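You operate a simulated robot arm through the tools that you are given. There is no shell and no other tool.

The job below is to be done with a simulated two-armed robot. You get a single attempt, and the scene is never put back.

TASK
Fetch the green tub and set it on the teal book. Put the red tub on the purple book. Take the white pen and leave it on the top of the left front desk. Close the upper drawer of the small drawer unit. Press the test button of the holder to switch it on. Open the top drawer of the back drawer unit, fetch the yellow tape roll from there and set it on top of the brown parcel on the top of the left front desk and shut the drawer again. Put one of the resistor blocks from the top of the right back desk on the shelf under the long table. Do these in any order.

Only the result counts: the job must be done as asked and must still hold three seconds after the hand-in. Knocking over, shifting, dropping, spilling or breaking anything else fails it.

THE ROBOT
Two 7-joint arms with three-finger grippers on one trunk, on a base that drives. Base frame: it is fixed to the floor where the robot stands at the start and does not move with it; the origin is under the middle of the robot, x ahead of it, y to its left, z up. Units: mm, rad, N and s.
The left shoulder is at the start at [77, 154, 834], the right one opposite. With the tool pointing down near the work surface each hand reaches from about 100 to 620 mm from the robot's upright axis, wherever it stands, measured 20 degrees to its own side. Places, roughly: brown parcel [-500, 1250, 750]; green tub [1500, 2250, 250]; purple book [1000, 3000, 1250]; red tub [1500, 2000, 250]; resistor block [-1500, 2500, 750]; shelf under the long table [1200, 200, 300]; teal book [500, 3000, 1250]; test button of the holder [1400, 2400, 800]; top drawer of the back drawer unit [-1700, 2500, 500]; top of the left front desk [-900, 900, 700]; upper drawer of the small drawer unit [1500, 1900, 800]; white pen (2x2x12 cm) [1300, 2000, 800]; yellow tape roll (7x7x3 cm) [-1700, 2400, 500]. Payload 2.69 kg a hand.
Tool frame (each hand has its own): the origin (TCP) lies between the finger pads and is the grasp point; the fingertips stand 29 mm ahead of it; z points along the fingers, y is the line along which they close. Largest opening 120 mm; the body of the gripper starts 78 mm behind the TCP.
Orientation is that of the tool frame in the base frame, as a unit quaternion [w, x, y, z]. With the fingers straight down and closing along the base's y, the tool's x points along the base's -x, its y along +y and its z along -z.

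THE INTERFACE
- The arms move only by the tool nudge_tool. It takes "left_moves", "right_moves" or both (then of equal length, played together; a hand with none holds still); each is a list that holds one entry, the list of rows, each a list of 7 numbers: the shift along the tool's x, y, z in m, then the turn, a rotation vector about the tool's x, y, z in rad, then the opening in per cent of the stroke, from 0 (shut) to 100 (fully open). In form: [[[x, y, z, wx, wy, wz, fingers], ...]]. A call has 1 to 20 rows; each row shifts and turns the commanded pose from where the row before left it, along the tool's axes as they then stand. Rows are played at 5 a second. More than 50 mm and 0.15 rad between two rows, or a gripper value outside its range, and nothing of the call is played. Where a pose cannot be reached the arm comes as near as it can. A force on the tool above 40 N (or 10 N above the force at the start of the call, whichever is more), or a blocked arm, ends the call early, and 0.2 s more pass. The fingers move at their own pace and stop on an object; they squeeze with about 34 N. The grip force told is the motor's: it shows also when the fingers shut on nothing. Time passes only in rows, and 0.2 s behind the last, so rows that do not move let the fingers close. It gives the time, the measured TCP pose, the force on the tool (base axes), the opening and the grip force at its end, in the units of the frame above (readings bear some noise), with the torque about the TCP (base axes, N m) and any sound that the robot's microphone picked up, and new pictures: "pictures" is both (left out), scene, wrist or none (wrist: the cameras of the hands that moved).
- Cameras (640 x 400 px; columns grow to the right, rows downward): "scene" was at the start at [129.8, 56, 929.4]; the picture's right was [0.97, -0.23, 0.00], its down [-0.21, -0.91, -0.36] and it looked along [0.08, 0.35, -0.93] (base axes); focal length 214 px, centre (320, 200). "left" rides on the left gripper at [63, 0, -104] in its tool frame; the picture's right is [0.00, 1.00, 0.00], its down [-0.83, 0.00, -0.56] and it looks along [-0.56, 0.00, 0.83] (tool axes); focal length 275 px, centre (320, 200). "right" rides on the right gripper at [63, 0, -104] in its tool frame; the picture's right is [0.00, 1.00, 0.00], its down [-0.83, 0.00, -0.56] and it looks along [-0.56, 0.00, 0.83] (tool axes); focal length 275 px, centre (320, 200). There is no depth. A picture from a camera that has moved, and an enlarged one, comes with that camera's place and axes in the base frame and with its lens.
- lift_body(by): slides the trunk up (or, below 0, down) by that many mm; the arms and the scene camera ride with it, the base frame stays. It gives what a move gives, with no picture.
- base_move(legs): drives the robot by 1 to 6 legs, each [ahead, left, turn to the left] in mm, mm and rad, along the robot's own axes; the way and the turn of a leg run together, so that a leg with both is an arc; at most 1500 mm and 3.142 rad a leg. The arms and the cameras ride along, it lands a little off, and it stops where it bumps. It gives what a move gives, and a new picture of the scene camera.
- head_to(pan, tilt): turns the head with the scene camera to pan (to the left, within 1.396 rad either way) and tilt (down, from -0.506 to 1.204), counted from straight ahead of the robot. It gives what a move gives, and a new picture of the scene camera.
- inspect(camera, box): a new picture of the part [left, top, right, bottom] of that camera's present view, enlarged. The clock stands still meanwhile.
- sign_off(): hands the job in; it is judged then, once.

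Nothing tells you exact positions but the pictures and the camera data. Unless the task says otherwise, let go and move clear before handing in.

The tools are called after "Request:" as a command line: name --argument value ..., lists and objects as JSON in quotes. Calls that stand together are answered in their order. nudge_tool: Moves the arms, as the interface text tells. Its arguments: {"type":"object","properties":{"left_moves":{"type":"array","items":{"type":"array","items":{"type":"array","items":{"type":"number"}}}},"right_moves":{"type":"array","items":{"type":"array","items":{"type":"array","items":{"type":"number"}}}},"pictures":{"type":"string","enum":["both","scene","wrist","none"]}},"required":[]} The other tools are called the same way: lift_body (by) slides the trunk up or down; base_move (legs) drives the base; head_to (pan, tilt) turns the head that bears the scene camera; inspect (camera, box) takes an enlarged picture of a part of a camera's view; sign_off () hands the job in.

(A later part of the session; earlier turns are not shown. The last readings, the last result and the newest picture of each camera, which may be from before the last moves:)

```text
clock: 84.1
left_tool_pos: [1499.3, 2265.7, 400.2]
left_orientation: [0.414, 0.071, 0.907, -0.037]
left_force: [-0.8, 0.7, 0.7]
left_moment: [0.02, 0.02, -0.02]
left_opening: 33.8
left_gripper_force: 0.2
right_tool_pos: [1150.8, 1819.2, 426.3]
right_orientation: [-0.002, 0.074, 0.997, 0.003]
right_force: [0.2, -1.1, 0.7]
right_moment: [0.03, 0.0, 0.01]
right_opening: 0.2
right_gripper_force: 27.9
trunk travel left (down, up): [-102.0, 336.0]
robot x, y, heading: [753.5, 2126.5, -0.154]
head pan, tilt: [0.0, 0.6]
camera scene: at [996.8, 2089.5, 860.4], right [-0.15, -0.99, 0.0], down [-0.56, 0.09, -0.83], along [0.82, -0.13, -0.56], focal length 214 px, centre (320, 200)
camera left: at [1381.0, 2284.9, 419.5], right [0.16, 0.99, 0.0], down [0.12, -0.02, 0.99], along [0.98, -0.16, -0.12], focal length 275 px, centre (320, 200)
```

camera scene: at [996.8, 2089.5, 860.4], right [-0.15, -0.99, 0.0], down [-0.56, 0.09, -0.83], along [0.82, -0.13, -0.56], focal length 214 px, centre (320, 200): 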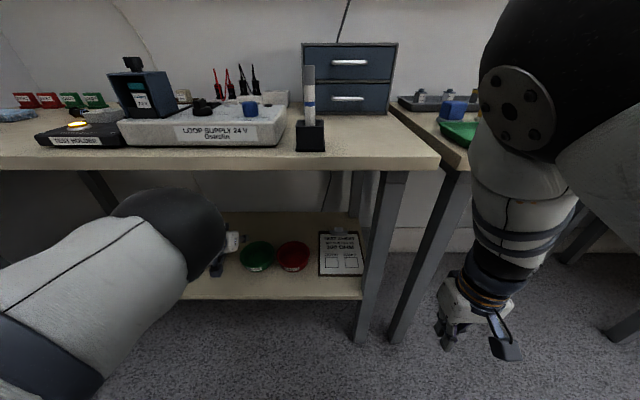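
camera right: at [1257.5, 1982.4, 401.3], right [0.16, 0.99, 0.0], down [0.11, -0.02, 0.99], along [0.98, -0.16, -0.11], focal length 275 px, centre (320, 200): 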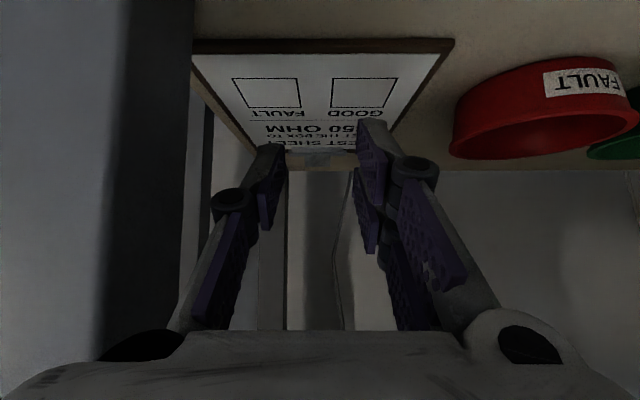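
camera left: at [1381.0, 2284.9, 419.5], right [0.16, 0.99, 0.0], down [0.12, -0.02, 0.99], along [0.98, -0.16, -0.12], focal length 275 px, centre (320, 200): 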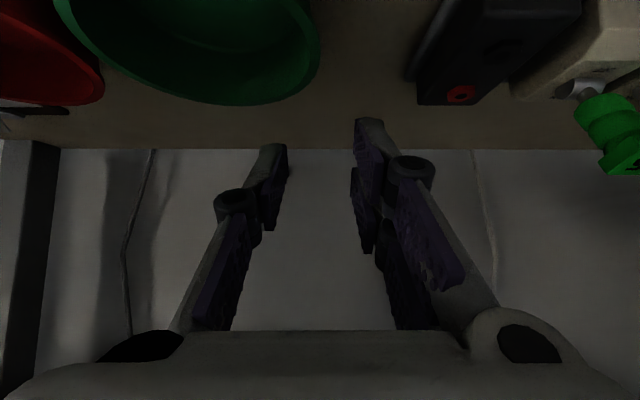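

The TCP is exactly over the tub's leftmost rim point. I'll descend 70 mm to straddle the rim.

Request:
nudge_tool --left_moves '[[[0.0133, 0, 0.0114, 0, 0, 0, 28], [0.0133, 0, 0.0114, 0, 0, 0, 28], [0.0133, 0, 0.0114, 0, 0, 0, 28], [0.0133, 0, 0.0114, 0, 0, 0, 28]]]'

Request:
inspect --camera "scene" --box '[180, 200, 360, 310]'

```text
clock: 85.1
left_tool_pos: [1501.7, 2266.7, 335.3]
left_orientation: [0.418, 0.07, 0.905, -0.035]
left_force: [-7.7, 2.1, 19.4]
left_moment: [0.42, 0.04, 0.27]
left_opening: 34.9
left_gripper_force: 0.4
right_tool_pos: [1150.4, 1819.2, 426.8]
right_orientation: [0.0, 0.074, 0.997, 0.003]
right_force: [-0.3, -0.6, -0.1]
right_moment: [0.0, -0.04, -0.01]
right_opening: 0.3
right_gripper_force: 27.9
trunk travel left (down, up): [-102.0, 336.0]
robot x, y, heading: [753.9, 2125.4, -0.15]
head pan, tilt: [0.0, 0.6]
camera scene: at [995.0, 2089.4, 861.3], right [-0.15, -0.99, 0.0], down [-0.56, 0.09, -0.83], along [0.82, -0.13, -0.56], focal length 214 px, centre (320, 200)
camera left: at [1382.5, 2285.2, 353.9], right [0.16, 0.99, 0.0], down [0.11, -0.02, 0.99], along [0.98, -0.16, -0.11], focal length 275 px, centre (320, 200)
```

scene: 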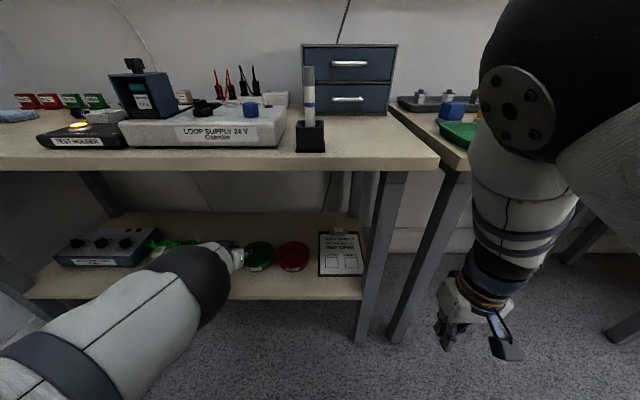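
left: 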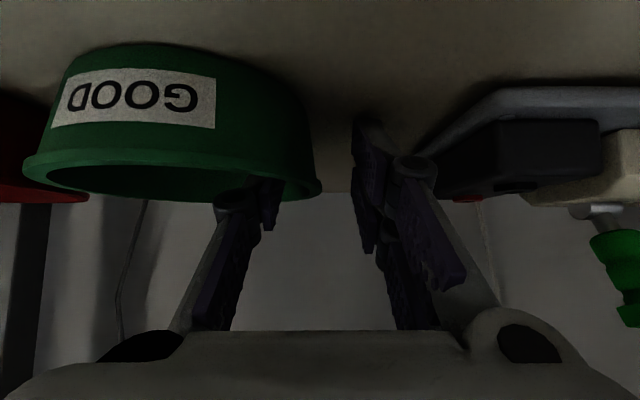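

```text
3.56 times, centred on (270, 255) of scene
camera zoom: at [995.0, 2089.4, 861.3], right [-0.15, -0.99, 0.0], down [-0.56, 0.09, -0.83], along [0.82, -0.13, -0.56], focal length 763 px, centre (498, 4)
```

zoom: 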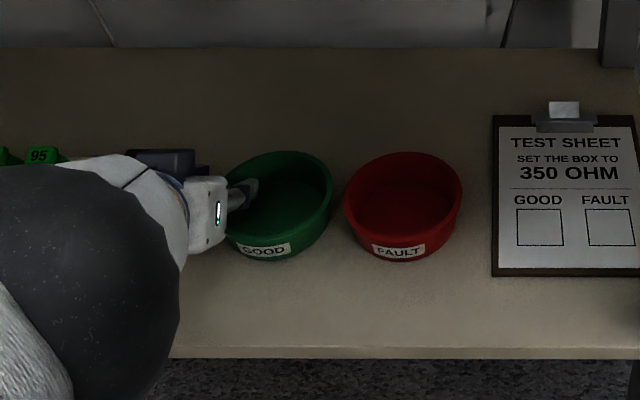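

The outer finger is touching the shelf lightly. I'll lift 6 mm, then close on the rim.

Request:
nudge_tool --left_moves '[[[-0.0076, 0, -0.0065, 0, 0, 0, 28], [0, 0, 0, 0, 0, 0, 10], [0, 0, 0, 0, 0, 0, 0], [0, 0, 0, 0, 0, 0, 0], [0, 0, 0, 0, 0, 0, 0]]]'

Request:
inspect --camera "scene" --box '[180, 200, 360, 310]'

```text
clock: 86.3
left_tool_pos: [1500.1, 2263.5, 339.7]
left_orientation: [0.415, 0.07, 0.906, -0.036]
left_force: [0.4, -0.2, 1.0]
left_moment: [-0.17, -0.03, -0.07]
left_opening: 7.0
left_gripper_force: 33.7
right_tool_pos: [1150.8, 1819.0, 426.3]
right_orientation: [0.001, 0.074, 0.997, 0.002]
right_force: [0.8, 1.4, 0.7]
right_moment: [0.0, -0.01, -0.03]
right_opening: 0.1
right_gripper_force: 28.4
trunk travel left (down, up): [-102.0, 336.0]
robot x, y, heading: [763.3, 2125.9, -0.155]
head pan, tilt: [0.0, 0.6]
camera scene: at [996.7, 2089.4, 860.5], right [-0.15, -0.99, 0.0], down [-0.56, 0.09, -0.83], along [0.82, -0.13, -0.56], focal length 214 px, centre (320, 200)
camera left: at [1381.5, 2283.7, 360.2], right [0.16, 0.99, 0.0], down [0.12, -0.02, 0.99], along [0.98, -0.16, -0.12], focal length 275 px, centre (320, 200)
```

scene: 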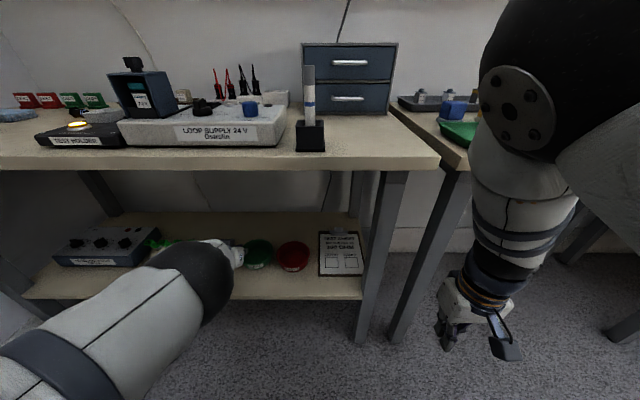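
left: 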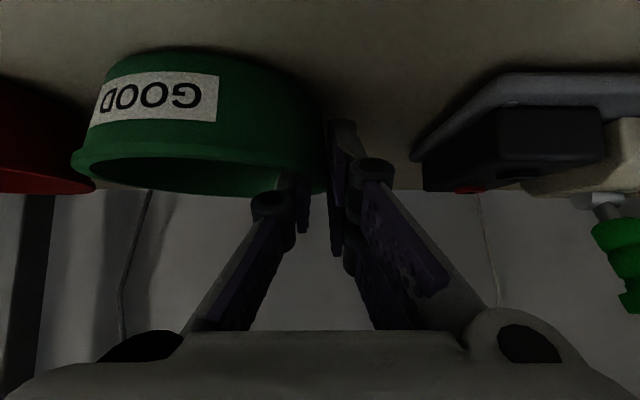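

```text
3.56 times, centred on (270, 255) of scene
camera zoom: at [996.7, 2089.4, 860.5], right [-0.15, -0.99, 0.0], down [-0.56, 0.09, -0.83], along [0.82, -0.13, -0.56], focal length 763 px, centre (498, 4)
```

zoom: 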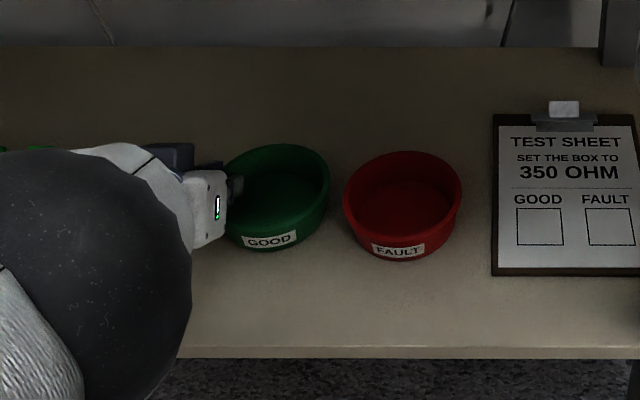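

The tub's rim is gripped. I'll lift it 50 mm and check.

Request:
nudge_tool --left_moves '[[[-0.0152, 0, -0.013, 0, 0, 0, 0], [-0.0152, 0, -0.013, 0, 0, 0, 0], [-0.008, 0, -0.0065, 0, 0, 0, 0], [0, 0, 0, 0, 0, 0, 0]]]'

```text
clock: 87.3
left_tool_pos: [1501.9, 2268.6, 390.6]
left_orientation: [0.416, 0.067, 0.906, -0.034]
left_force: [-0.1, -0.3, -1.1]
left_moment: [0.04, -0.01, -0.02]
left_opening: 6.9
left_gripper_force: 33.9
right_tool_pos: [1151.1, 1820.6, 426.8]
right_orientation: [-0.002, 0.074, 0.997, 0.003]
right_force: [-0.1, 0.0, -0.3]
right_moment: [0.01, -0.03, 0.03]
right_opening: 0.3
right_gripper_force: 28.4
trunk travel left (down, up): [-102.0, 336.0]
robot x, y, heading: [754.1, 2128.1, -0.157]
head pan, tilt: [0.0, 0.6]
camera scene: at [996.9, 2089.5, 860.4], right [-0.15, -0.99, 0.0], down [-0.56, 0.09, -0.83], along [0.82, -0.13, -0.57], focal length 214 px, centre (320, 200)
camera left: at [1382.5, 2287.2, 409.7], right [0.15, 0.99, 0.0], down [0.12, -0.02, 0.99], along [0.98, -0.15, -0.12], focal length 275 px, centre (320, 200)
```

scene: 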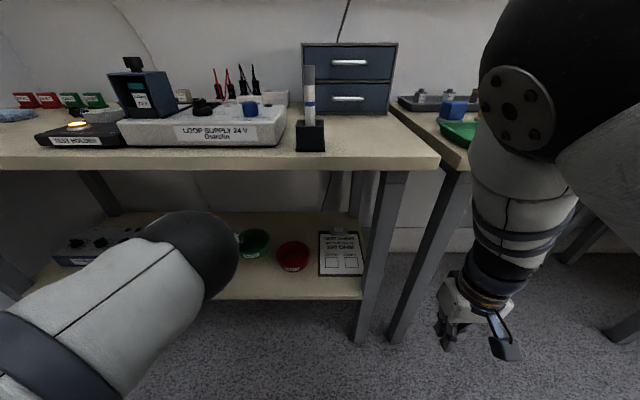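
left: 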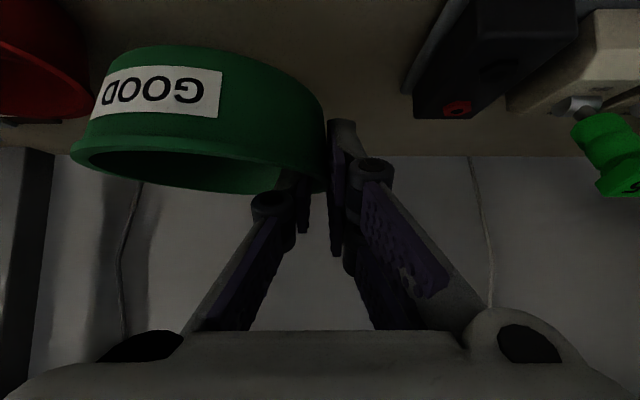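

The green tub is held securely. I'll back away, sidestep right, turn to face the wall shelf and raise the trunk.

Request:
base_move --legs '[[-340, 0, 0], [0, -350, 0], [0, 0, 1.572]]'

Request:
lift_body --by 336

Request:
head_to --pan 0 --tilt 0.2

```text
clock: 96.1
left_tool_pos: [250.1, 2587.3, 388.9]
left_orientation: [0.323, -0.579, 0.701, 0.262]
left_force: [0.0, 0.3, -2.1]
left_moment: [0.0, 0.03, 0.0]
left_opening: 7.0
left_gripper_force: 34.3
right_tool_pos: [686.4, 2218.9, 425.0]
right_orientation: [-0.003, -0.638, 0.77, 0.001]
right_force: [0.4, 0.2, -0.5]
right_moment: [-0.03, -0.02, 0.02]
right_opening: 0.0
right_gripper_force: 28.7
trunk travel left (down, up): [-102.0, 336.0]
robot x, y, heading: [366.4, 1838.5, 1.381]
head pan, tilt: [0.0, 0.6]
camera scene: at [411.6, 2078.0, 860.4], right [0.98, -0.19, 0.0], down [-0.11, -0.55, -0.83], along [0.16, 0.81, -0.57], focal length 214 px, centre (320, 200)
```

scene: 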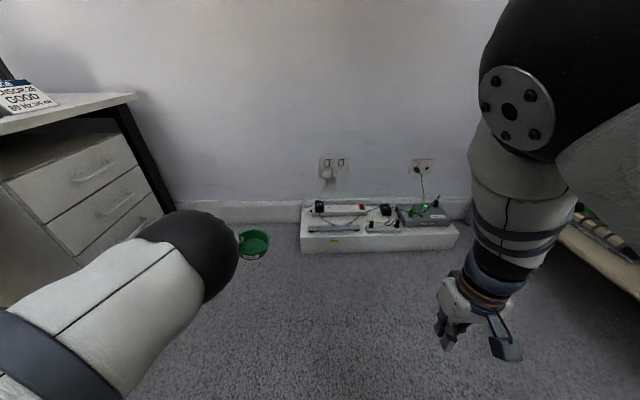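

```text
clock: 99.4
left_tool_pos: [254.9, 2611.5, 883.8]
left_orientation: [0.397, -0.548, 0.661, 0.324]
left_force: [-0.7, 0.3, -1.9]
left_moment: [0.04, 0.03, -0.01]
left_opening: 6.8
left_gripper_force: 34.6
right_tool_pos: [686.2, 2218.6, 760.6]
right_orientation: [-0.004, -0.638, 0.77, 0.0]
right_force: [-0.3, -0.5, -0.8]
right_moment: [0.01, -0.01, -0.01]
right_opening: 0.0
right_gripper_force: 28.4
trunk travel left (down, up): [-438.0, 0.0]
robot x, y, heading: [362.2, 1837.8, 1.382]
head pan, tilt: [0.0, 0.6]
```

```text
clock: 100.3
left_tool_pos: [254.6, 2610.2, 883.6]
left_orientation: [0.398, -0.547, 0.661, 0.325]
left_force: [-0.5, 0.3, -1.4]
left_moment: [0.0, 0.04, 0.02]
left_opening: 6.5
left_gripper_force: 34.3
right_tool_pos: [686.8, 2220.1, 761.4]
right_orientation: [-0.002, -0.638, 0.77, 0.001]
right_force: [0.1, 0.4, 0.1]
right_moment: [0.02, 0.02, 0.01]
right_opening: 0.0
right_gripper_force: 28.0
trunk travel left (down, up): [-438.0, 0.0]
robot x, y, heading: [367.2, 1839.6, 1.379]
head pan, tilt: [0.0, 0.201]
camera scene: at [383.4, 1932.5, 1262.9], right [0.98, -0.19, 0.0], down [-0.04, -0.2, -0.98], along [0.19, 0.96, -0.2], focal length 214 px, centre (320, 200)
```

scene: 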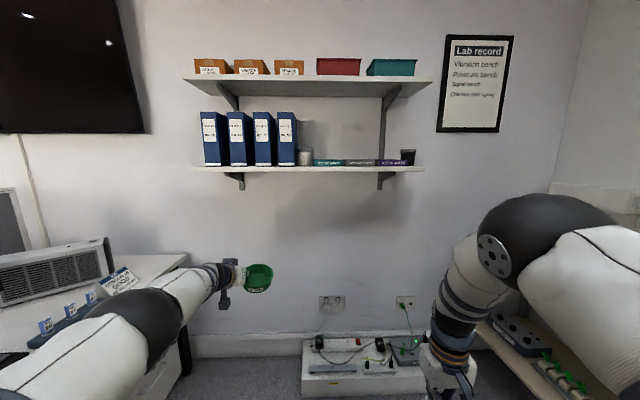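

The arm pitched up by about 0.2 rad while lifting, but the tub is still held. I'll zoom in on the wall shelf to locate the books.

Request:
inspect --camera "scene" --box '[280, 100, 440, 200]'

Request:
inspect --camera "scene" --box '[190, 240, 290, 310]'

```text
4.00 times, centred on (360, 150) of scene
camera zoom: at [383.4, 1932.5, 1262.9], right [0.98, -0.19, 0.0], down [-0.04, -0.2, -0.98], along [0.19, 0.96, -0.2], focal length 858 px, centre (160, 400)
```

zoom: 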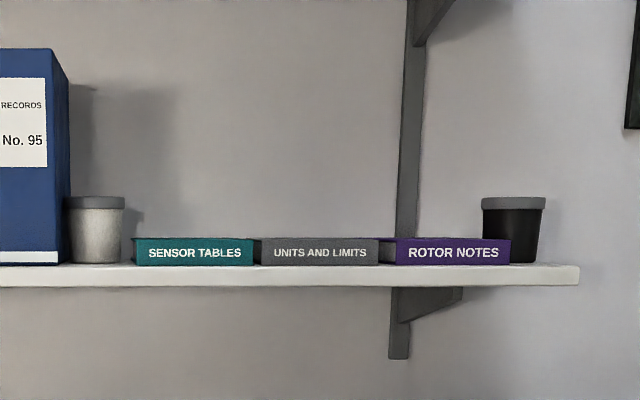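

```text
5.71 times, centred on (240, 275) of scene
camera zoom: at [383.4, 1932.5, 1262.9], right [0.98, -0.19, 0.0], down [-0.04, -0.2, -0.98], along [0.19, 0.96, -0.2], focal length 1226 px, centre (777, -229)
```

zoom: 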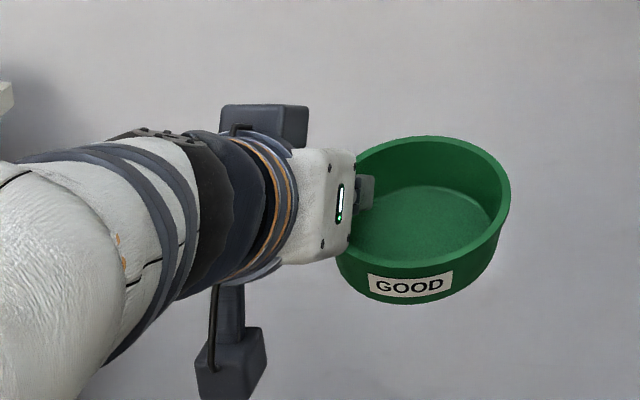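

The teal book's front is at about (604, 2860) with its top at z≈1248; the purple's front is at about (889, 2816). I'll raise the left hand and draw it in, levelling the tub as I go.

Request:
nudge_tool --left_moves '[[[-0.0227, 0, -0.0359, 0, 0.0183, 0, 0], [-0.0227, 0, -0.0359, 0, 0.0183, 0, 0], [-0.0227, 0, -0.0359, 0, 0.0183, 0, 0], [-0.0207, 0, -0.0372, 0, 0.0183, 0, 0], [-0.0207, 0, -0.0372, 0, 0.0183, 0, 0], [-0.0207, 0, -0.0372, 0, 0.0183, 0, 0]]]' --pictures "scene"

```text
clock: 101.7
left_tool_pos: [228.5, 2488.9, 1108.7]
left_orientation: [0.362, -0.564, 0.681, 0.294]
left_force: [1.0, 0.6, -1.6]
left_moment: [0.0, 0.07, -0.01]
left_opening: 5.7
left_gripper_force: 34.1
right_tool_pos: [686.4, 2218.7, 762.2]
right_orientation: [-0.003, -0.638, 0.77, 0.001]
right_force: [0.4, -0.3, 0.8]
right_moment: [0.0, -0.03, 0.01]
right_opening: 0.0
right_gripper_force: 28.1
trunk travel left (down, up): [-438.0, 0.0]
robot x, y, heading: [368.0, 1837.3, 1.382]
head pan, tilt: [0.0, 0.201]
camera scene: at [383.3, 1931.4, 1263.1], right [0.98, -0.19, 0.0], down [-0.04, -0.19, -0.98], along [0.19, 0.96, -0.2], focal length 214 px, centre (320, 200)
```

scene: 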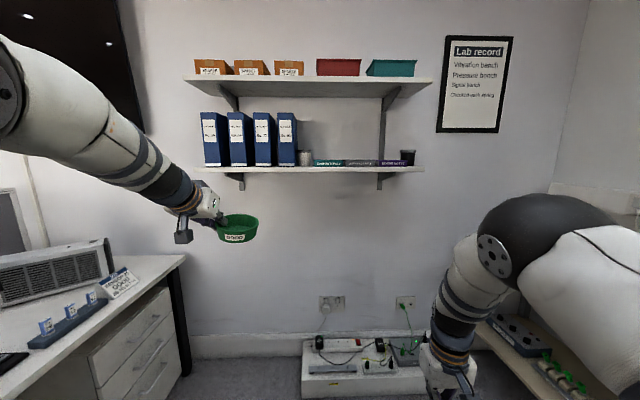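

Request:
nudge_tool --left_moves '[[[-0.0186, 0, -0.0382, 0, 0.0183, 0, 0], [-0.0186, 0, -0.0382, 0, 0.0183, 0, 0], [-0.0186, 0, -0.0382, 0, 0.0183, 0, 0], [-0.0165, 0, -0.0393, 0, 0.0183, 0, 0], [-0.0165, 0, -0.0393, 0, 0.0183, 0, 0], [-0.0165, 0, -0.0393, 0, 0.0183, 0, 0]]]'

Request:
inspect --camera "scene" --box '[140, 80, 340, 205]'

```text
clock: 103.1
left_tool_pos: [206.5, 2370.9, 1332.4]
left_orientation: [0.323, -0.579, 0.701, 0.263]
left_force: [-1.2, -0.6, -1.0]
left_moment: [0.02, 0.06, 0.0]
left_opening: 6.2
left_gripper_force: 34.1
right_tool_pos: [687.2, 2219.6, 762.8]
right_orientation: [-0.003, -0.638, 0.77, 0.002]
right_force: [-0.2, 0.2, 0.8]
right_moment: [0.02, -0.02, 0.03]
right_opening: 0.2
right_gripper_force: 28.1
trunk travel left (down, up): [-438.0, 0.0]
robot x, y, heading: [362.9, 1837.4, 1.382]
head pan, tilt: [0.0, 0.201]
camera scene: at [383.2, 1931.8, 1263.1], right [0.98, -0.19, 0.0], down [-0.04, -0.2, -0.98], along [0.19, 0.96, -0.2], focal length 214 px, centre (320, 200)
camera left: at [183.3, 2252.9, 1352.5], right [-0.98, 0.19, 0.0], down [0.02, 0.12, 0.99], along [0.19, 0.97, -0.12], focal length 275 px, centre (320, 200)
```

scene: 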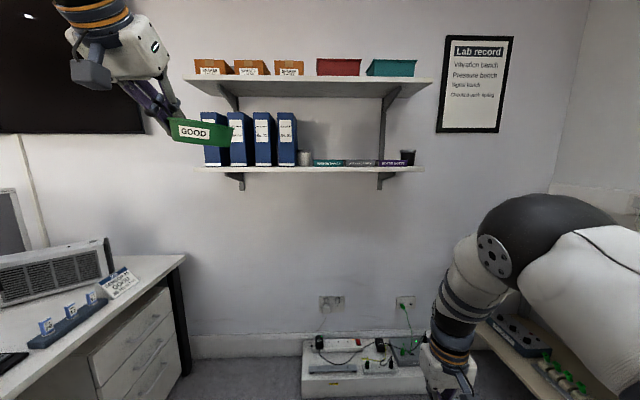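
left: 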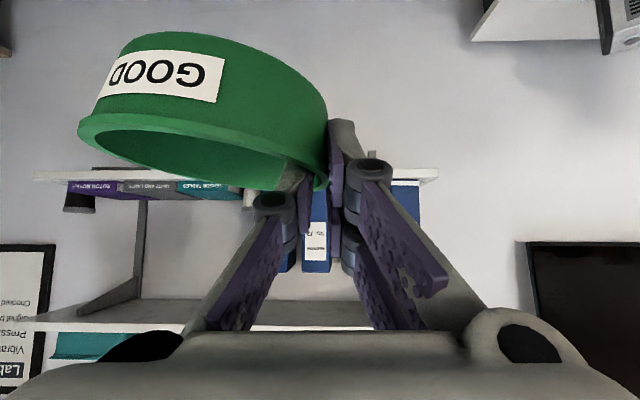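

```text
3.20 times, centred on (240, 142) of scene
camera zoom: at [383.2, 1931.8, 1263.1], right [0.98, -0.19, 0.0], down [-0.04, -0.2, -0.98], along [0.19, 0.96, -0.2], focal length 686 px, centre (576, 384)
```

zoom: 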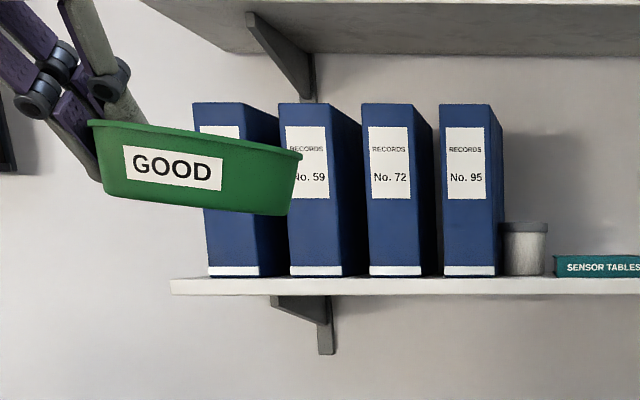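

The tub is about 31 mm tall and tilted about 8°, right side low. I'll roll the hand to level it, then align the base with the shelf and approach.

Request:
nudge_tool --left_moves '[[[0, 0, 0, 0.0455, 0, -0.053, 0], [0, 0, 0, 0.0455, 0, -0.053, 0], [0, 0, 0, 0, 0, 0, 0]]]' --pictures "none"

Request:
base_move --legs '[[0, 0, 0.037], [0, -290, 0], [400, 0, 0]]'

Request:
inspect --camera "left" --box '[0, 0, 640, 400]'

```text
clock: 103.9
left_tool_pos: [205.5, 2372.1, 1333.2]
left_orientation: [0.363, -0.6, 0.68, 0.212]
left_force: [-0.2, -0.9, -1.0]
left_moment: [0.02, 0.09, 0.0]
left_opening: 6.2
left_gripper_force: 34.1
right_tool_pos: [686.4, 2219.6, 762.0]
right_orientation: [-0.003, -0.638, 0.77, 0.001]
right_force: [0.2, -0.2, -0.3]
right_moment: [0.01, 0.0, 0.0]
right_opening: 0.1
right_gripper_force: 28.6
trunk travel left (down, up): [-438.0, 0.0]
robot x, y, heading: [371.8, 1838.8, 1.38]
head pan, tilt: [0.0, 0.201]
```

```text
clock: 109.2
left_tool_pos: [532.2, 2721.7, 1331.9]
left_orientation: [0.359, -0.614, 0.668, 0.221]
left_force: [0.5, -0.3, -0.8]
left_moment: [-0.02, 0.08, 0.0]
left_opening: 5.9
left_gripper_force: 34.0
right_tool_pos: [1017.2, 2587.2, 762.6]
right_orientation: [-0.003, -0.654, 0.756, 0.001]
right_force: [-0.4, 0.3, 0.8]
right_moment: [-0.02, -0.01, -0.01]
right_opening: 0.2
right_gripper_force: 28.3
trunk travel left (down, up): [-438.0, 0.0]
robot x, y, heading: [709.8, 2192.7, 1.416]
head pan, tilt: [0.0, 0.201]
camera scene: at [727.4, 2288.9, 1262.9], right [0.99, -0.15, 0.0], down [-0.03, -0.2, -0.98], along [0.15, 0.97, -0.2], focal length 214 px, centre (320, 200)
```

scene: 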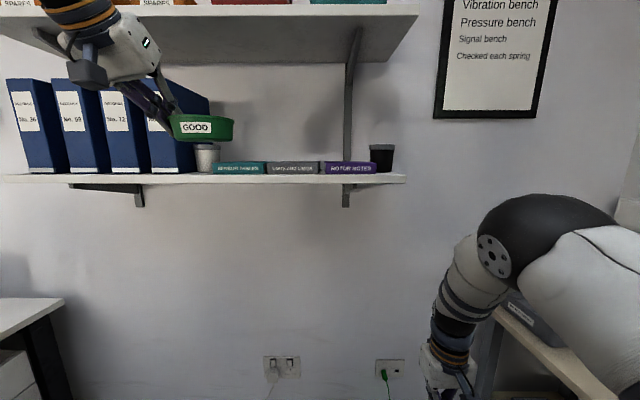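

```text
1.00 times, centred on (320, 200) of left (not enlarged: the box is as wide or as high as the picture)
camera zoom: at [511.0, 2602.5, 1352.1], right [-0.98, 0.15, -0.14], down [-0.12, 0.14, 0.98], along [0.17, 0.98, -0.12], focal length 275 px, centre (320, 200)
```

zoom: 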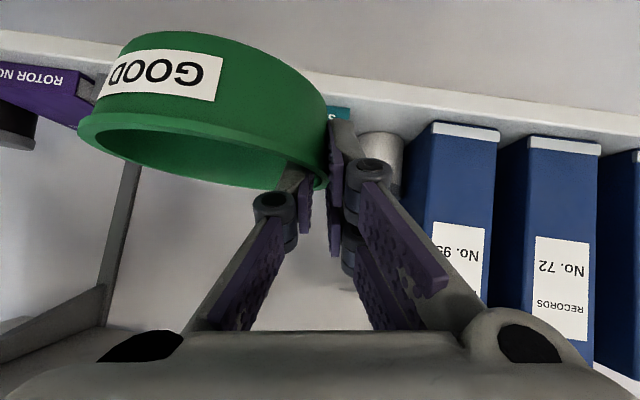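

The tub is level and in front of the shelf. I'll re-measure the books from here.

Request:
inspect --camera "scene" --box '[160, 100, 320, 200]'

Request:
inspect --camera "left" --box '[0, 20, 440, 220]'

```text
4.00 times, centred on (240, 150) of scene
camera zoom: at [727.4, 2288.9, 1262.9], right [0.99, -0.15, 0.0], down [-0.03, -0.2, -0.98], along [0.15, 0.97, -0.2], focal length 858 px, centre (640, 400)
```

zoom: 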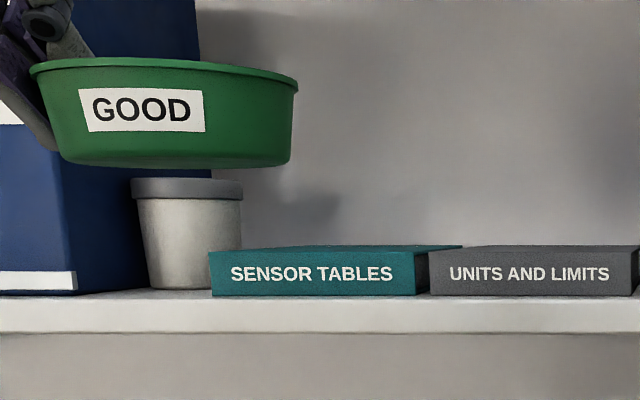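

```text
1.45 times, centred on (220, 120) of left
camera zoom: at [511.0, 2602.5, 1352.1], right [-0.98, 0.15, -0.14], down [-0.12, 0.14, 0.98], along [0.17, 0.98, -0.12], focal length 400 px, centre (466, 316)
```

zoom: 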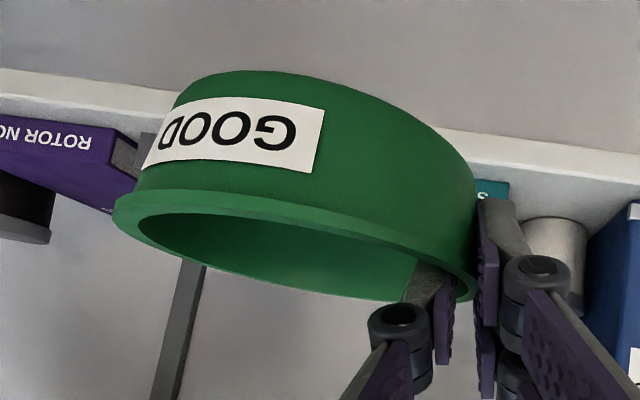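

The teal book spans about 101–230 mm across and is about 135 mm deep, with its top at z≈1247. The cup sits just to its left. I'll shift right 14 mm and move the tub over the book.

Request:
base_move --legs '[[0, -14, 0], [160, 0, 0]]'

Request:
inspect --camera "scene" --box '[100, 80, 340, 230]'

Request:
inspect --camera "left" --box '[0, 0, 640, 400]'

```text
clock: 111.0
left_tool_pos: [572.3, 2877.3, 1331.7]
left_orientation: [0.358, -0.614, 0.668, 0.22]
left_force: [0.0, 1.6, -0.5]
left_moment: [-0.01, 0.04, 0.02]
left_opening: 6.1
left_gripper_force: 33.7
right_tool_pos: [1057.2, 2743.0, 763.0]
right_orientation: [-0.003, -0.654, 0.757, 0.001]
right_force: [-0.3, -0.3, -0.1]
right_moment: [-0.01, 0.0, 0.02]
right_opening: 0.1
right_gripper_force: 28.4
trunk travel left (down, up): [-438.0, 0.0]
robot x, y, heading: [751.9, 2350.8, 1.414]
head pan, tilt: [0.0, 0.201]
camera scene: at [765.7, 2444.9, 1262.9], right [0.99, -0.15, 0.0], down [-0.03, -0.2, -0.98], along [0.15, 0.97, -0.2], focal length 214 px, centre (320, 200)
```

scene: 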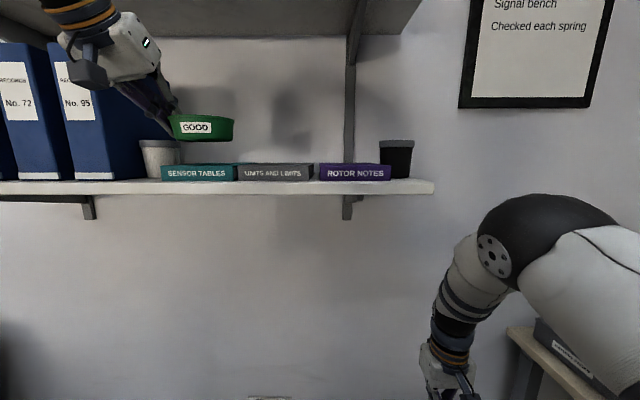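

```text
2.67 times, centred on (220, 155) of scene
camera zoom: at [765.7, 2444.9, 1262.9], right [0.99, -0.15, 0.0], down [-0.03, -0.2, -0.98], along [0.15, 0.97, -0.2], focal length 572 px, centre (587, 320)
```

zoom: 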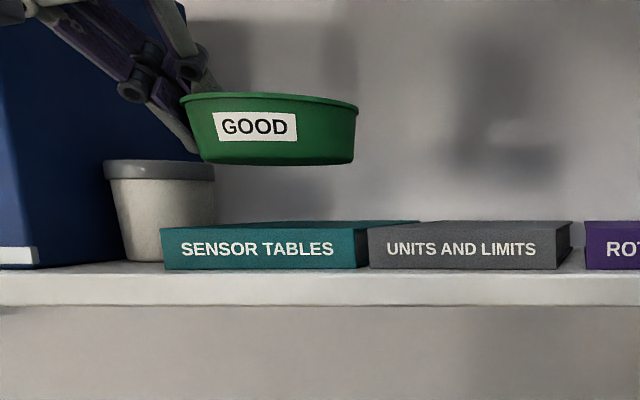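

```text
1.00 times, centred on (320, 200) of left (not enlarged: the box is as wide or as high as the picture)
camera zoom: at [549.8, 2758.9, 1352.1], right [-0.98, 0.15, -0.14], down [-0.12, 0.14, 0.98], along [0.17, 0.98, -0.12], focal length 275 px, centre (320, 200)
```

zoom: 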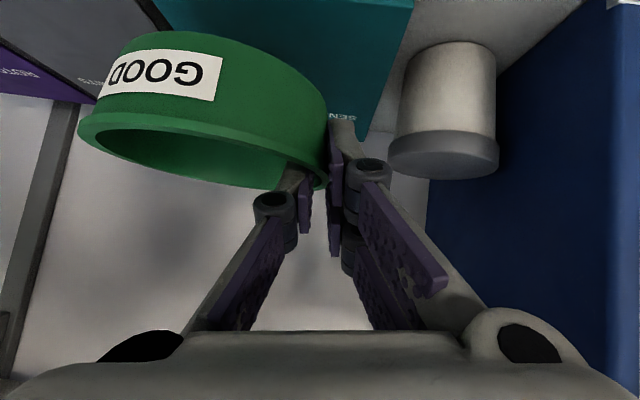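

There's about 25 mm between my finger and the cup. I'll move the tub forward 37 mm and lower it toward the book.

Request:
nudge_tool --left_moves '[[[-0.0241, 0, 0.028, 0, 0, 0, 0], [0.0113, 0.0021, 0.0097, 0, 0, 0, 0], [0.0113, 0.0021, 0.0097, 0, 0, 0, 0], [0, 0, 0, 0, 0, 0, 0]]]'

Request:
inspect --camera "scene" --box '[100, 80, 340, 230]'

```text
clock: 112.0
left_tool_pos: [577.4, 2911.4, 1304.6]
left_orientation: [0.358, -0.614, 0.668, 0.22]
left_force: [0.3, -0.8, -1.2]
left_moment: [-0.03, 0.06, 0.03]
left_opening: 6.2
left_gripper_force: 34.1
right_tool_pos: [1058.4, 2743.4, 761.4]
right_orientation: [-0.002, -0.654, 0.757, 0.002]
right_force: [-0.3, -0.7, 0.6]
right_moment: [-0.01, 0.03, 0.02]
right_opening: 0.2
right_gripper_force: 28.3
trunk travel left (down, up): [-438.0, 0.0]
robot x, y, heading: [751.7, 2350.5, 1.42]
head pan, tilt: [0.0, 0.201]
camera scene: at [765.7, 2444.3, 1262.9], right [0.99, -0.15, 0.0], down [-0.03, -0.2, -0.98], along [0.15, 0.97, -0.2], focal length 214 px, centre (320, 200)
camera left: at [555.8, 2793.0, 1323.3], right [-0.98, 0.15, -0.14], down [-0.12, 0.14, 0.98], along [0.17, 0.98, -0.12], focal length 275 px, centre (320, 200)
```

scene: 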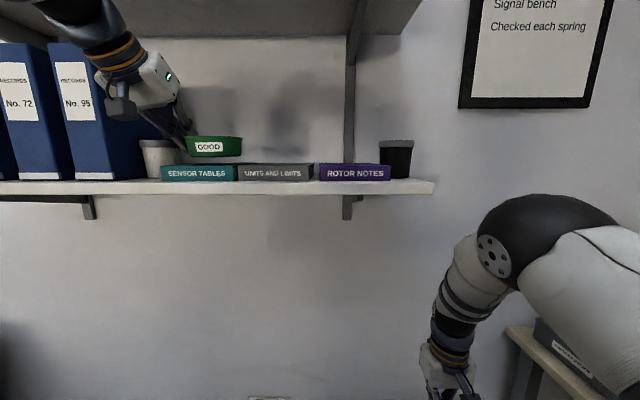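
left: 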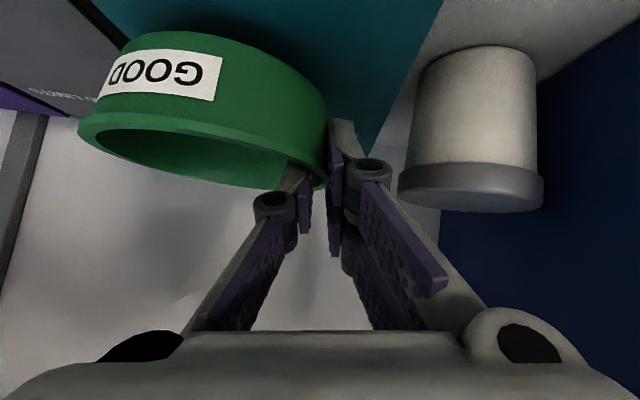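

```text
2.67 times, centred on (220, 155) of scene
camera zoom: at [765.7, 2444.3, 1262.9], right [0.99, -0.15, 0.0], down [-0.03, -0.2, -0.98], along [0.15, 0.97, -0.2], focal length 572 px, centre (587, 320)
```

zoom: 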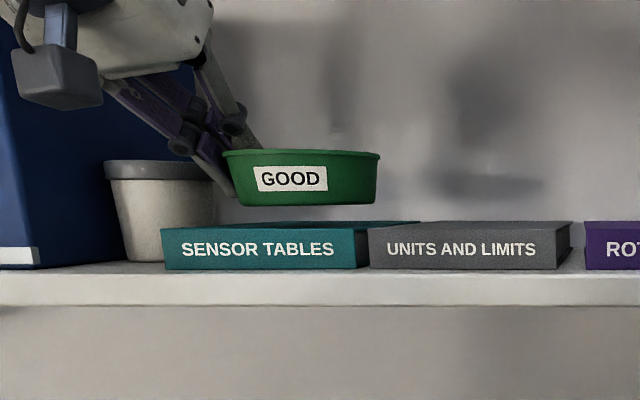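

The tub is about 15 mm above the book, centred on it. I'll lower in small steps until it touches.

Request:
nudge_tool --left_moves '[[[0.0075, 0.0014, 0.0065, 0, 0, 0, 0], [0.0023, 0.0004, 0.0019, 0, 0, 0, 0], [0.0015, 0.0003, 0.0013, 0, 0, 0, 0], [0, 0, 0, 0, 0, 0, 0]]]' --pictures "none"

Request:
inspect --camera "scene" --box '[120, 100, 280, 200]'

```text
clock: 113.0
left_tool_pos: [577.4, 2911.0, 1289.2]
left_orientation: [0.359, -0.613, 0.668, 0.221]
left_force: [-0.8, 0.9, 1.3]
left_moment: [-0.02, 0.03, 0.01]
left_opening: 5.9
left_gripper_force: 33.6
right_tool_pos: [1057.6, 2742.8, 761.7]
right_orientation: [-0.003, -0.653, 0.757, 0.001]
right_force: [-0.3, 0.6, -0.6]
right_moment: [0.03, -0.03, 0.02]
right_opening: 0.0
right_gripper_force: 28.4
trunk travel left (down, up): [-438.0, 0.0]
robot x, y, heading: [751.8, 2351.4, 1.418]
head pan, tilt: [0.0, 0.201]
```

```text
4.00 times, centred on (200, 150) of scene
camera zoom: at [765.6, 2444.2, 1263.0], right [0.99, -0.15, 0.0], down [-0.03, -0.2, -0.98], along [0.15, 0.97, -0.2], focal length 858 px, centre (800, 400)
```

zoom: 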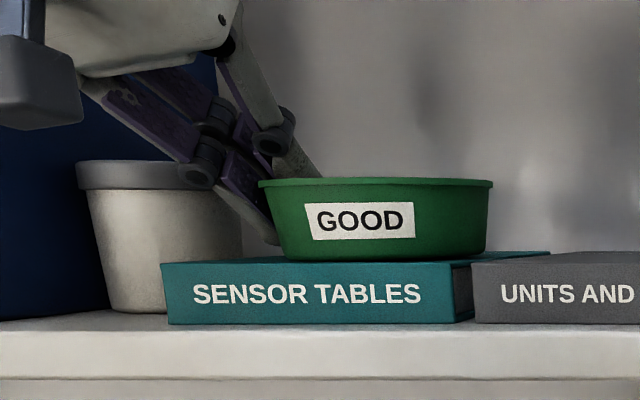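

It's just making contact. I'll lower 2 mm more and open the fingers slightly.

Request:
nudge_tool --left_moves '[[[0.0015, 0.0003, 0.0013, 0, 0, 0, 0], [0, 0, 0, 0, 0, 0, 4], [0, 0, 0, 0, 0, 0, 8], [0, 0, 0, 0, 0, 0, 13], [0, 0, 0, 0, 0, 0, 13], [0, 0, 0, 0, 0, 0, 13]]]'

Request:
inspect --camera "scene" --box '[120, 100, 280, 200]'

```text
clock: 114.4
left_tool_pos: [575.9, 2911.5, 1285.9]
left_orientation: [0.358, -0.613, 0.669, 0.22]
left_force: [0.3, -0.4, 0.2]
left_moment: [-0.02, 0.0, 0.0]
left_opening: 15.8
left_gripper_force: 0.0
right_tool_pos: [1056.7, 2743.2, 762.3]
right_orientation: [-0.002, -0.654, 0.756, 0.001]
right_force: [-0.5, 0.4, 0.4]
right_moment: [0.02, -0.01, 0.0]
right_opening: 0.1
right_gripper_force: 28.4
trunk travel left (down, up): [-438.0, 0.0]
robot x, y, heading: [752.1, 2350.6, 1.416]
head pan, tilt: [0.0, 0.201]
camera scene: at [765.6, 2444.3, 1262.9], right [0.99, -0.15, 0.0], down [-0.03, -0.2, -0.98], along [0.15, 0.97, -0.2], focal length 214 px, centre (320, 200)
camera left: at [555.8, 2793.7, 1306.0], right [-0.98, 0.15, -0.14], down [-0.12, 0.14, 0.98], along [0.17, 0.98, -0.12], focal length 275 px, centre (320, 200)
```

scene: 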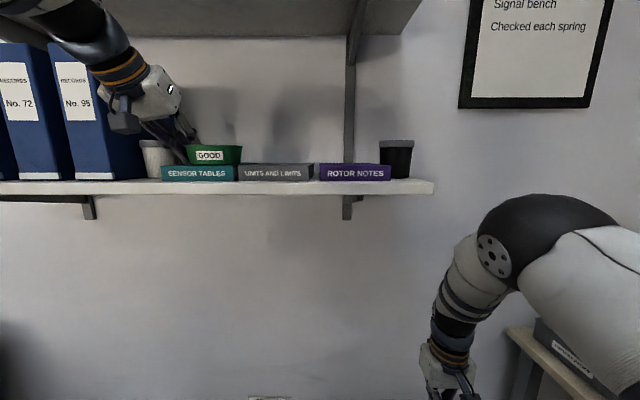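
left: 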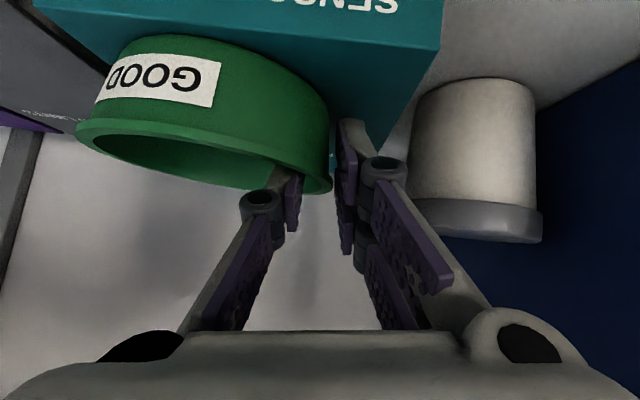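

```text
4.00 times, centred on (200, 150) of scene
camera zoom: at [765.6, 2444.3, 1262.9], right [0.99, -0.15, 0.0], down [-0.03, -0.2, -0.98], along [0.15, 0.97, -0.2], focal length 858 px, centre (800, 400)
```

zoom: 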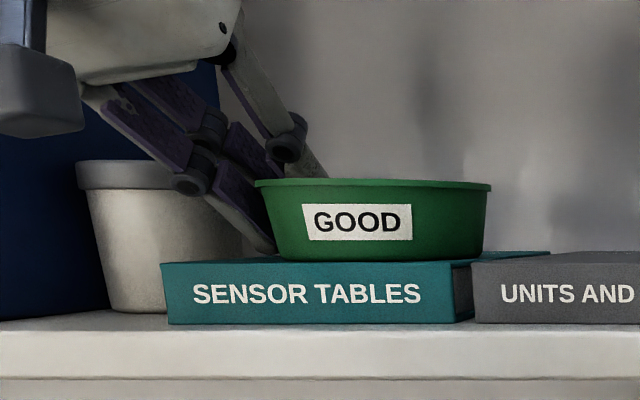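

The tub rests flat on the teal book. I'll raise the hand straight out of it.

Request:
nudge_tool --left_moves '[[[-0.0113, -0.0021, -0.0097, 0, 0, 0, 13], [-0.0113, -0.0021, -0.0097, 0, 0, 0, 13], [-0.0113, -0.0021, -0.0097, 0, 0, 0, 13], [-0.015, -0.0028, -0.013, 0, 0, 0, 13]]]'

```text
clock: 115.4
left_tool_pos: [577.3, 2913.5, 1350.2]
left_orientation: [0.358, -0.614, 0.668, 0.219]
left_force: [0.2, -0.2, -0.3]
left_moment: [-0.01, 0.0, 0.02]
left_opening: 15.7
left_gripper_force: 0.1
right_tool_pos: [1056.0, 2743.3, 762.6]
right_orientation: [-0.004, -0.654, 0.757, 0.0]
right_force: [-0.2, 0.8, 0.3]
right_moment: [-0.01, 0.01, 0.04]
right_opening: 0.0
right_gripper_force: 28.5
trunk travel left (down, up): [-438.0, 0.0]
robot x, y, heading: [752.3, 2350.8, 1.417]
head pan, tilt: [0.0, 0.201]
camera scene: at [765.6, 2444.7, 1262.9], right [0.99, -0.15, 0.0], down [-0.03, -0.2, -0.98], along [0.15, 0.97, -0.2], focal length 214 px, centre (320, 200)
camera left: at [555.6, 2794.9, 1370.4], right [-0.98, 0.15, -0.14], down [-0.12, 0.14, 0.98], along [0.17, 0.98, -0.12], focal length 275 px, centre (320, 200)
```

scene: 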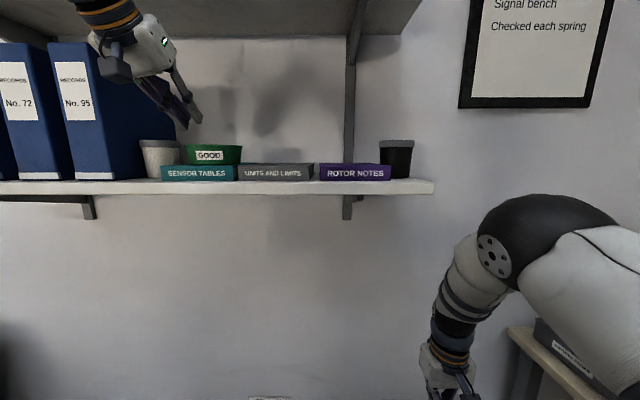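
left: 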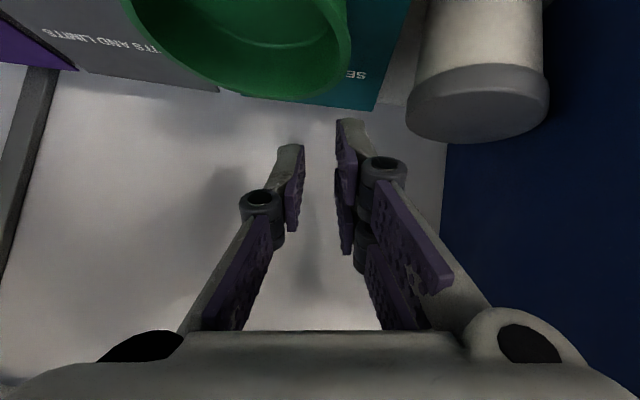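

The green tub is placed on the teal book. I'll use the left hand again for the red tub: back away, step left, turn to the table, then reconfigure the arm.

Request:
base_move --legs '[[-340, 0, 0], [0, 230, 0], [0, 0, -1.571]]'

Request:
nudge_tool --left_moves '[[[0.0165, 0, 0.0393, -0.0455, 0, 0.053, 28], [0.0165, 0, 0.0393, -0.0455, 0, 0.053, 28], [0.0165, 0, 0.0393, 0, 0, 0, 28], [0.0165, 0, 0.0393, 0, 0, 0, 28], [0.0165, 0, 0.0393, 0, 0, 0, 28], [0.0165, 0, 0.0393, 0, 0, 0, 28], [0.0165, 0, 0.0393, 0, 0, 0, 28], [0.0165, 0, 0.0393, 0, 0, 0, 28], [0.0165, 0, 0.0393, 0, 0, 0, 28], [0.0165, 0, 0.0393, 0, 0, 0, 28]]]' --pictures "scene"

```text
clock: 123.5
left_tool_pos: [1032.2, 2220.3, 1351.4]
left_orientation: [0.41, 0.035, 0.906, -0.096]
left_force: [0.0, -0.8, -0.7]
left_moment: [0.02, 0.01, 0.01]
left_opening: 15.7
left_gripper_force: 0.1
right_tool_pos: [865.5, 1740.7, 763.6]
right_orientation: [-0.001, 0.071, 0.998, 0.002]
right_force: [-0.2, -0.3, -0.5]
right_moment: [0.0, -0.01, 0.0]
right_opening: 0.0
right_gripper_force: 28.5
trunk travel left (down, up): [-438.0, 0.0]
robot x, y, heading: [470.2, 2038.8, -0.14]
head pan, tilt: [0.0, 0.201]
camera scene: at [562.2, 2030.1, 1263.0], right [-0.14, -0.99, 0.0], down [-0.2, 0.03, -0.98], along [0.97, -0.14, -0.2], focal length 214 px, centre (320, 200)
```

scene: 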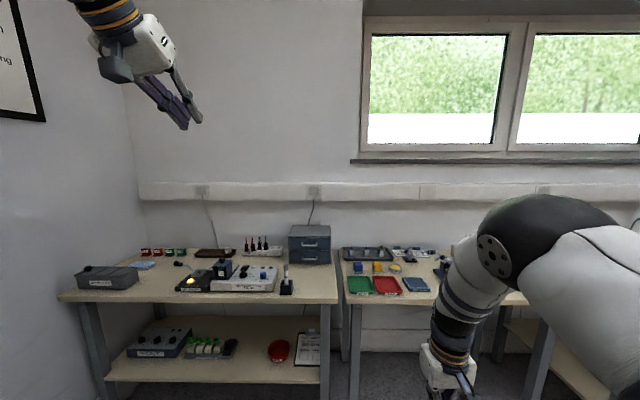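

```text
clock: 125.7
left_tool_pos: [1219.4, 2182.9, 968.1]
left_orientation: [0.415, 0.064, 0.907, -0.033]
left_force: [0.2, -0.2, 0.1]
left_moment: [-0.03, 0.04, -0.03]
left_opening: 33.5
left_gripper_force: 0.2
right_tool_pos: [865.7, 1740.5, 761.8]
right_orientation: [-0.002, 0.07, 0.998, 0.003]
right_force: [-0.3, -0.1, -0.3]
right_moment: [0.04, 0.02, 0.01]
right_opening: 0.0
right_gripper_force: 28.2
trunk travel left (down, up): [-438.0, 0.0]
robot x, y, heading: [469.6, 2044.6, -0.152]
head pan, tilt: [0.0, 0.201]
camera scene: at [563.4, 2030.2, 1262.7], right [-0.14, -0.99, 0.0], down [-0.2, 0.03, -0.98], along [0.97, -0.14, -0.2], focal length 214 px, centre (320, 200)
```

scene: 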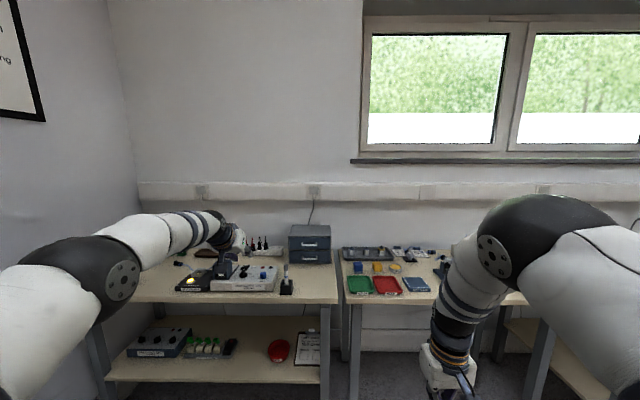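

The hand pose is restored. I'll back up a bit for safety and lower the trunk in stages.

Request:
base_move --legs '[[-100, 0, -0.012]]'

Request:
lift_body --by -170

Request:
lift_body --by -166

Request:
head_to --pan 0 --tilt 0.5

```text
clock: 126.8
left_tool_pos: [1119.0, 2187.9, 969.9]
left_orientation: [0.415, 0.07, 0.907, -0.036]
left_force: [0.0, 1.2, 0.2]
left_moment: [-0.01, 0.04, 0.0]
left_opening: 33.6
left_gripper_force: 0.0
right_tool_pos: [761.8, 1750.7, 762.7]
right_orientation: [-0.001, 0.075, 0.997, 0.002]
right_force: [-0.5, -0.3, -0.4]
right_moment: [0.0, -0.02, -0.01]
right_opening: 0.2
right_gripper_force: 28.3
trunk travel left (down, up): [-438.0, 0.0]
robot x, y, heading: [371.1, 2055.3, -0.159]
head pan, tilt: [0.0, 0.201]
camera scene: at [461.7, 2044.3, 1263.0], right [-0.16, -0.99, 0.0], down [-0.2, 0.03, -0.98], along [0.97, -0.15, -0.2], focal length 214 px, centre (320, 200)
```

scene: 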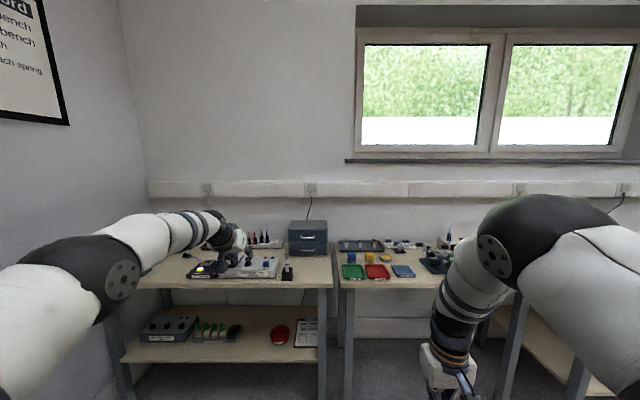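

```text
clock: 128.7
left_tool_pos: [1121.0, 2187.8, 801.0]
left_orientation: [0.417, 0.07, 0.906, -0.035]
left_force: [-0.6, -0.2, -0.3]
left_moment: [0.01, 0.01, 0.0]
left_opening: 33.7
left_gripper_force: 0.1
right_tool_pos: [761.7, 1750.2, 593.5]
right_orientation: [-0.001, 0.076, 0.997, 0.003]
right_force: [0.1, -0.1, 0.0]
right_moment: [0.0, 0.03, -0.01]
right_opening: 0.0
right_gripper_force: 28.8
trunk travel left (down, up): [-268.0, 170.0]
robot x, y, heading: [371.6, 2059.0, -0.159]
head pan, tilt: [0.0, 0.201]
```

```text
clock: 130.6
left_tool_pos: [1132.0, 2186.3, 552.8]
left_orientation: [0.362, 0.071, 0.929, -0.031]
left_force: [0.7, -0.2, -0.1]
left_moment: [0.01, 0.02, -0.02]
left_opening: 33.4
left_gripper_force: 0.0
right_tool_pos: [757.0, 1751.9, 396.6]
right_orientation: [-0.037, 0.076, 0.996, 0.005]
right_force: [-0.5, -1.1, 0.0]
right_moment: [-0.03, 0.01, 0.03]
right_opening: 0.0
right_gripper_force: 28.5
trunk travel left (down, up): [-102.0, 336.0]
robot x, y, heading: [370.6, 2055.7, -0.156]
head pan, tilt: [0.0, 0.201]
```

```text
clock: 131.4
left_tool_pos: [1131.1, 2185.6, 552.7]
left_orientation: [0.362, 0.072, 0.929, -0.032]
left_force: [-0.4, -0.2, 0.9]
left_moment: [0.02, 0.02, -0.01]
left_opening: 33.4
left_gripper_force: 0.1
right_tool_pos: [757.6, 1750.7, 396.0]
right_orientation: [-0.037, 0.076, 0.996, 0.006]
right_force: [0.7, 0.7, 0.6]
right_moment: [0.02, 0.02, 0.01]
right_opening: 0.0
right_gripper_force: 28.8
trunk travel left (down, up): [-102.0, 336.0]
robot x, y, heading: [364.4, 2060.3, -0.155]
head pan, tilt: [0.0, 0.499]
camera scene: at [611.7, 2020.4, 869.4], right [-0.16, -0.99, 0.0], down [-0.47, 0.08, -0.88], along [0.87, -0.14, -0.48], focal length 214 px, centre (320, 200)
```

scene: 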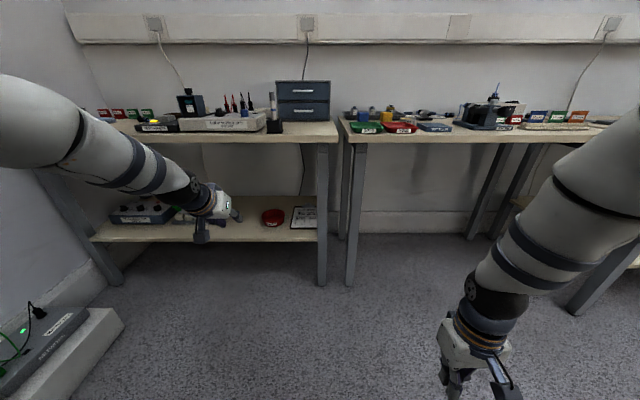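

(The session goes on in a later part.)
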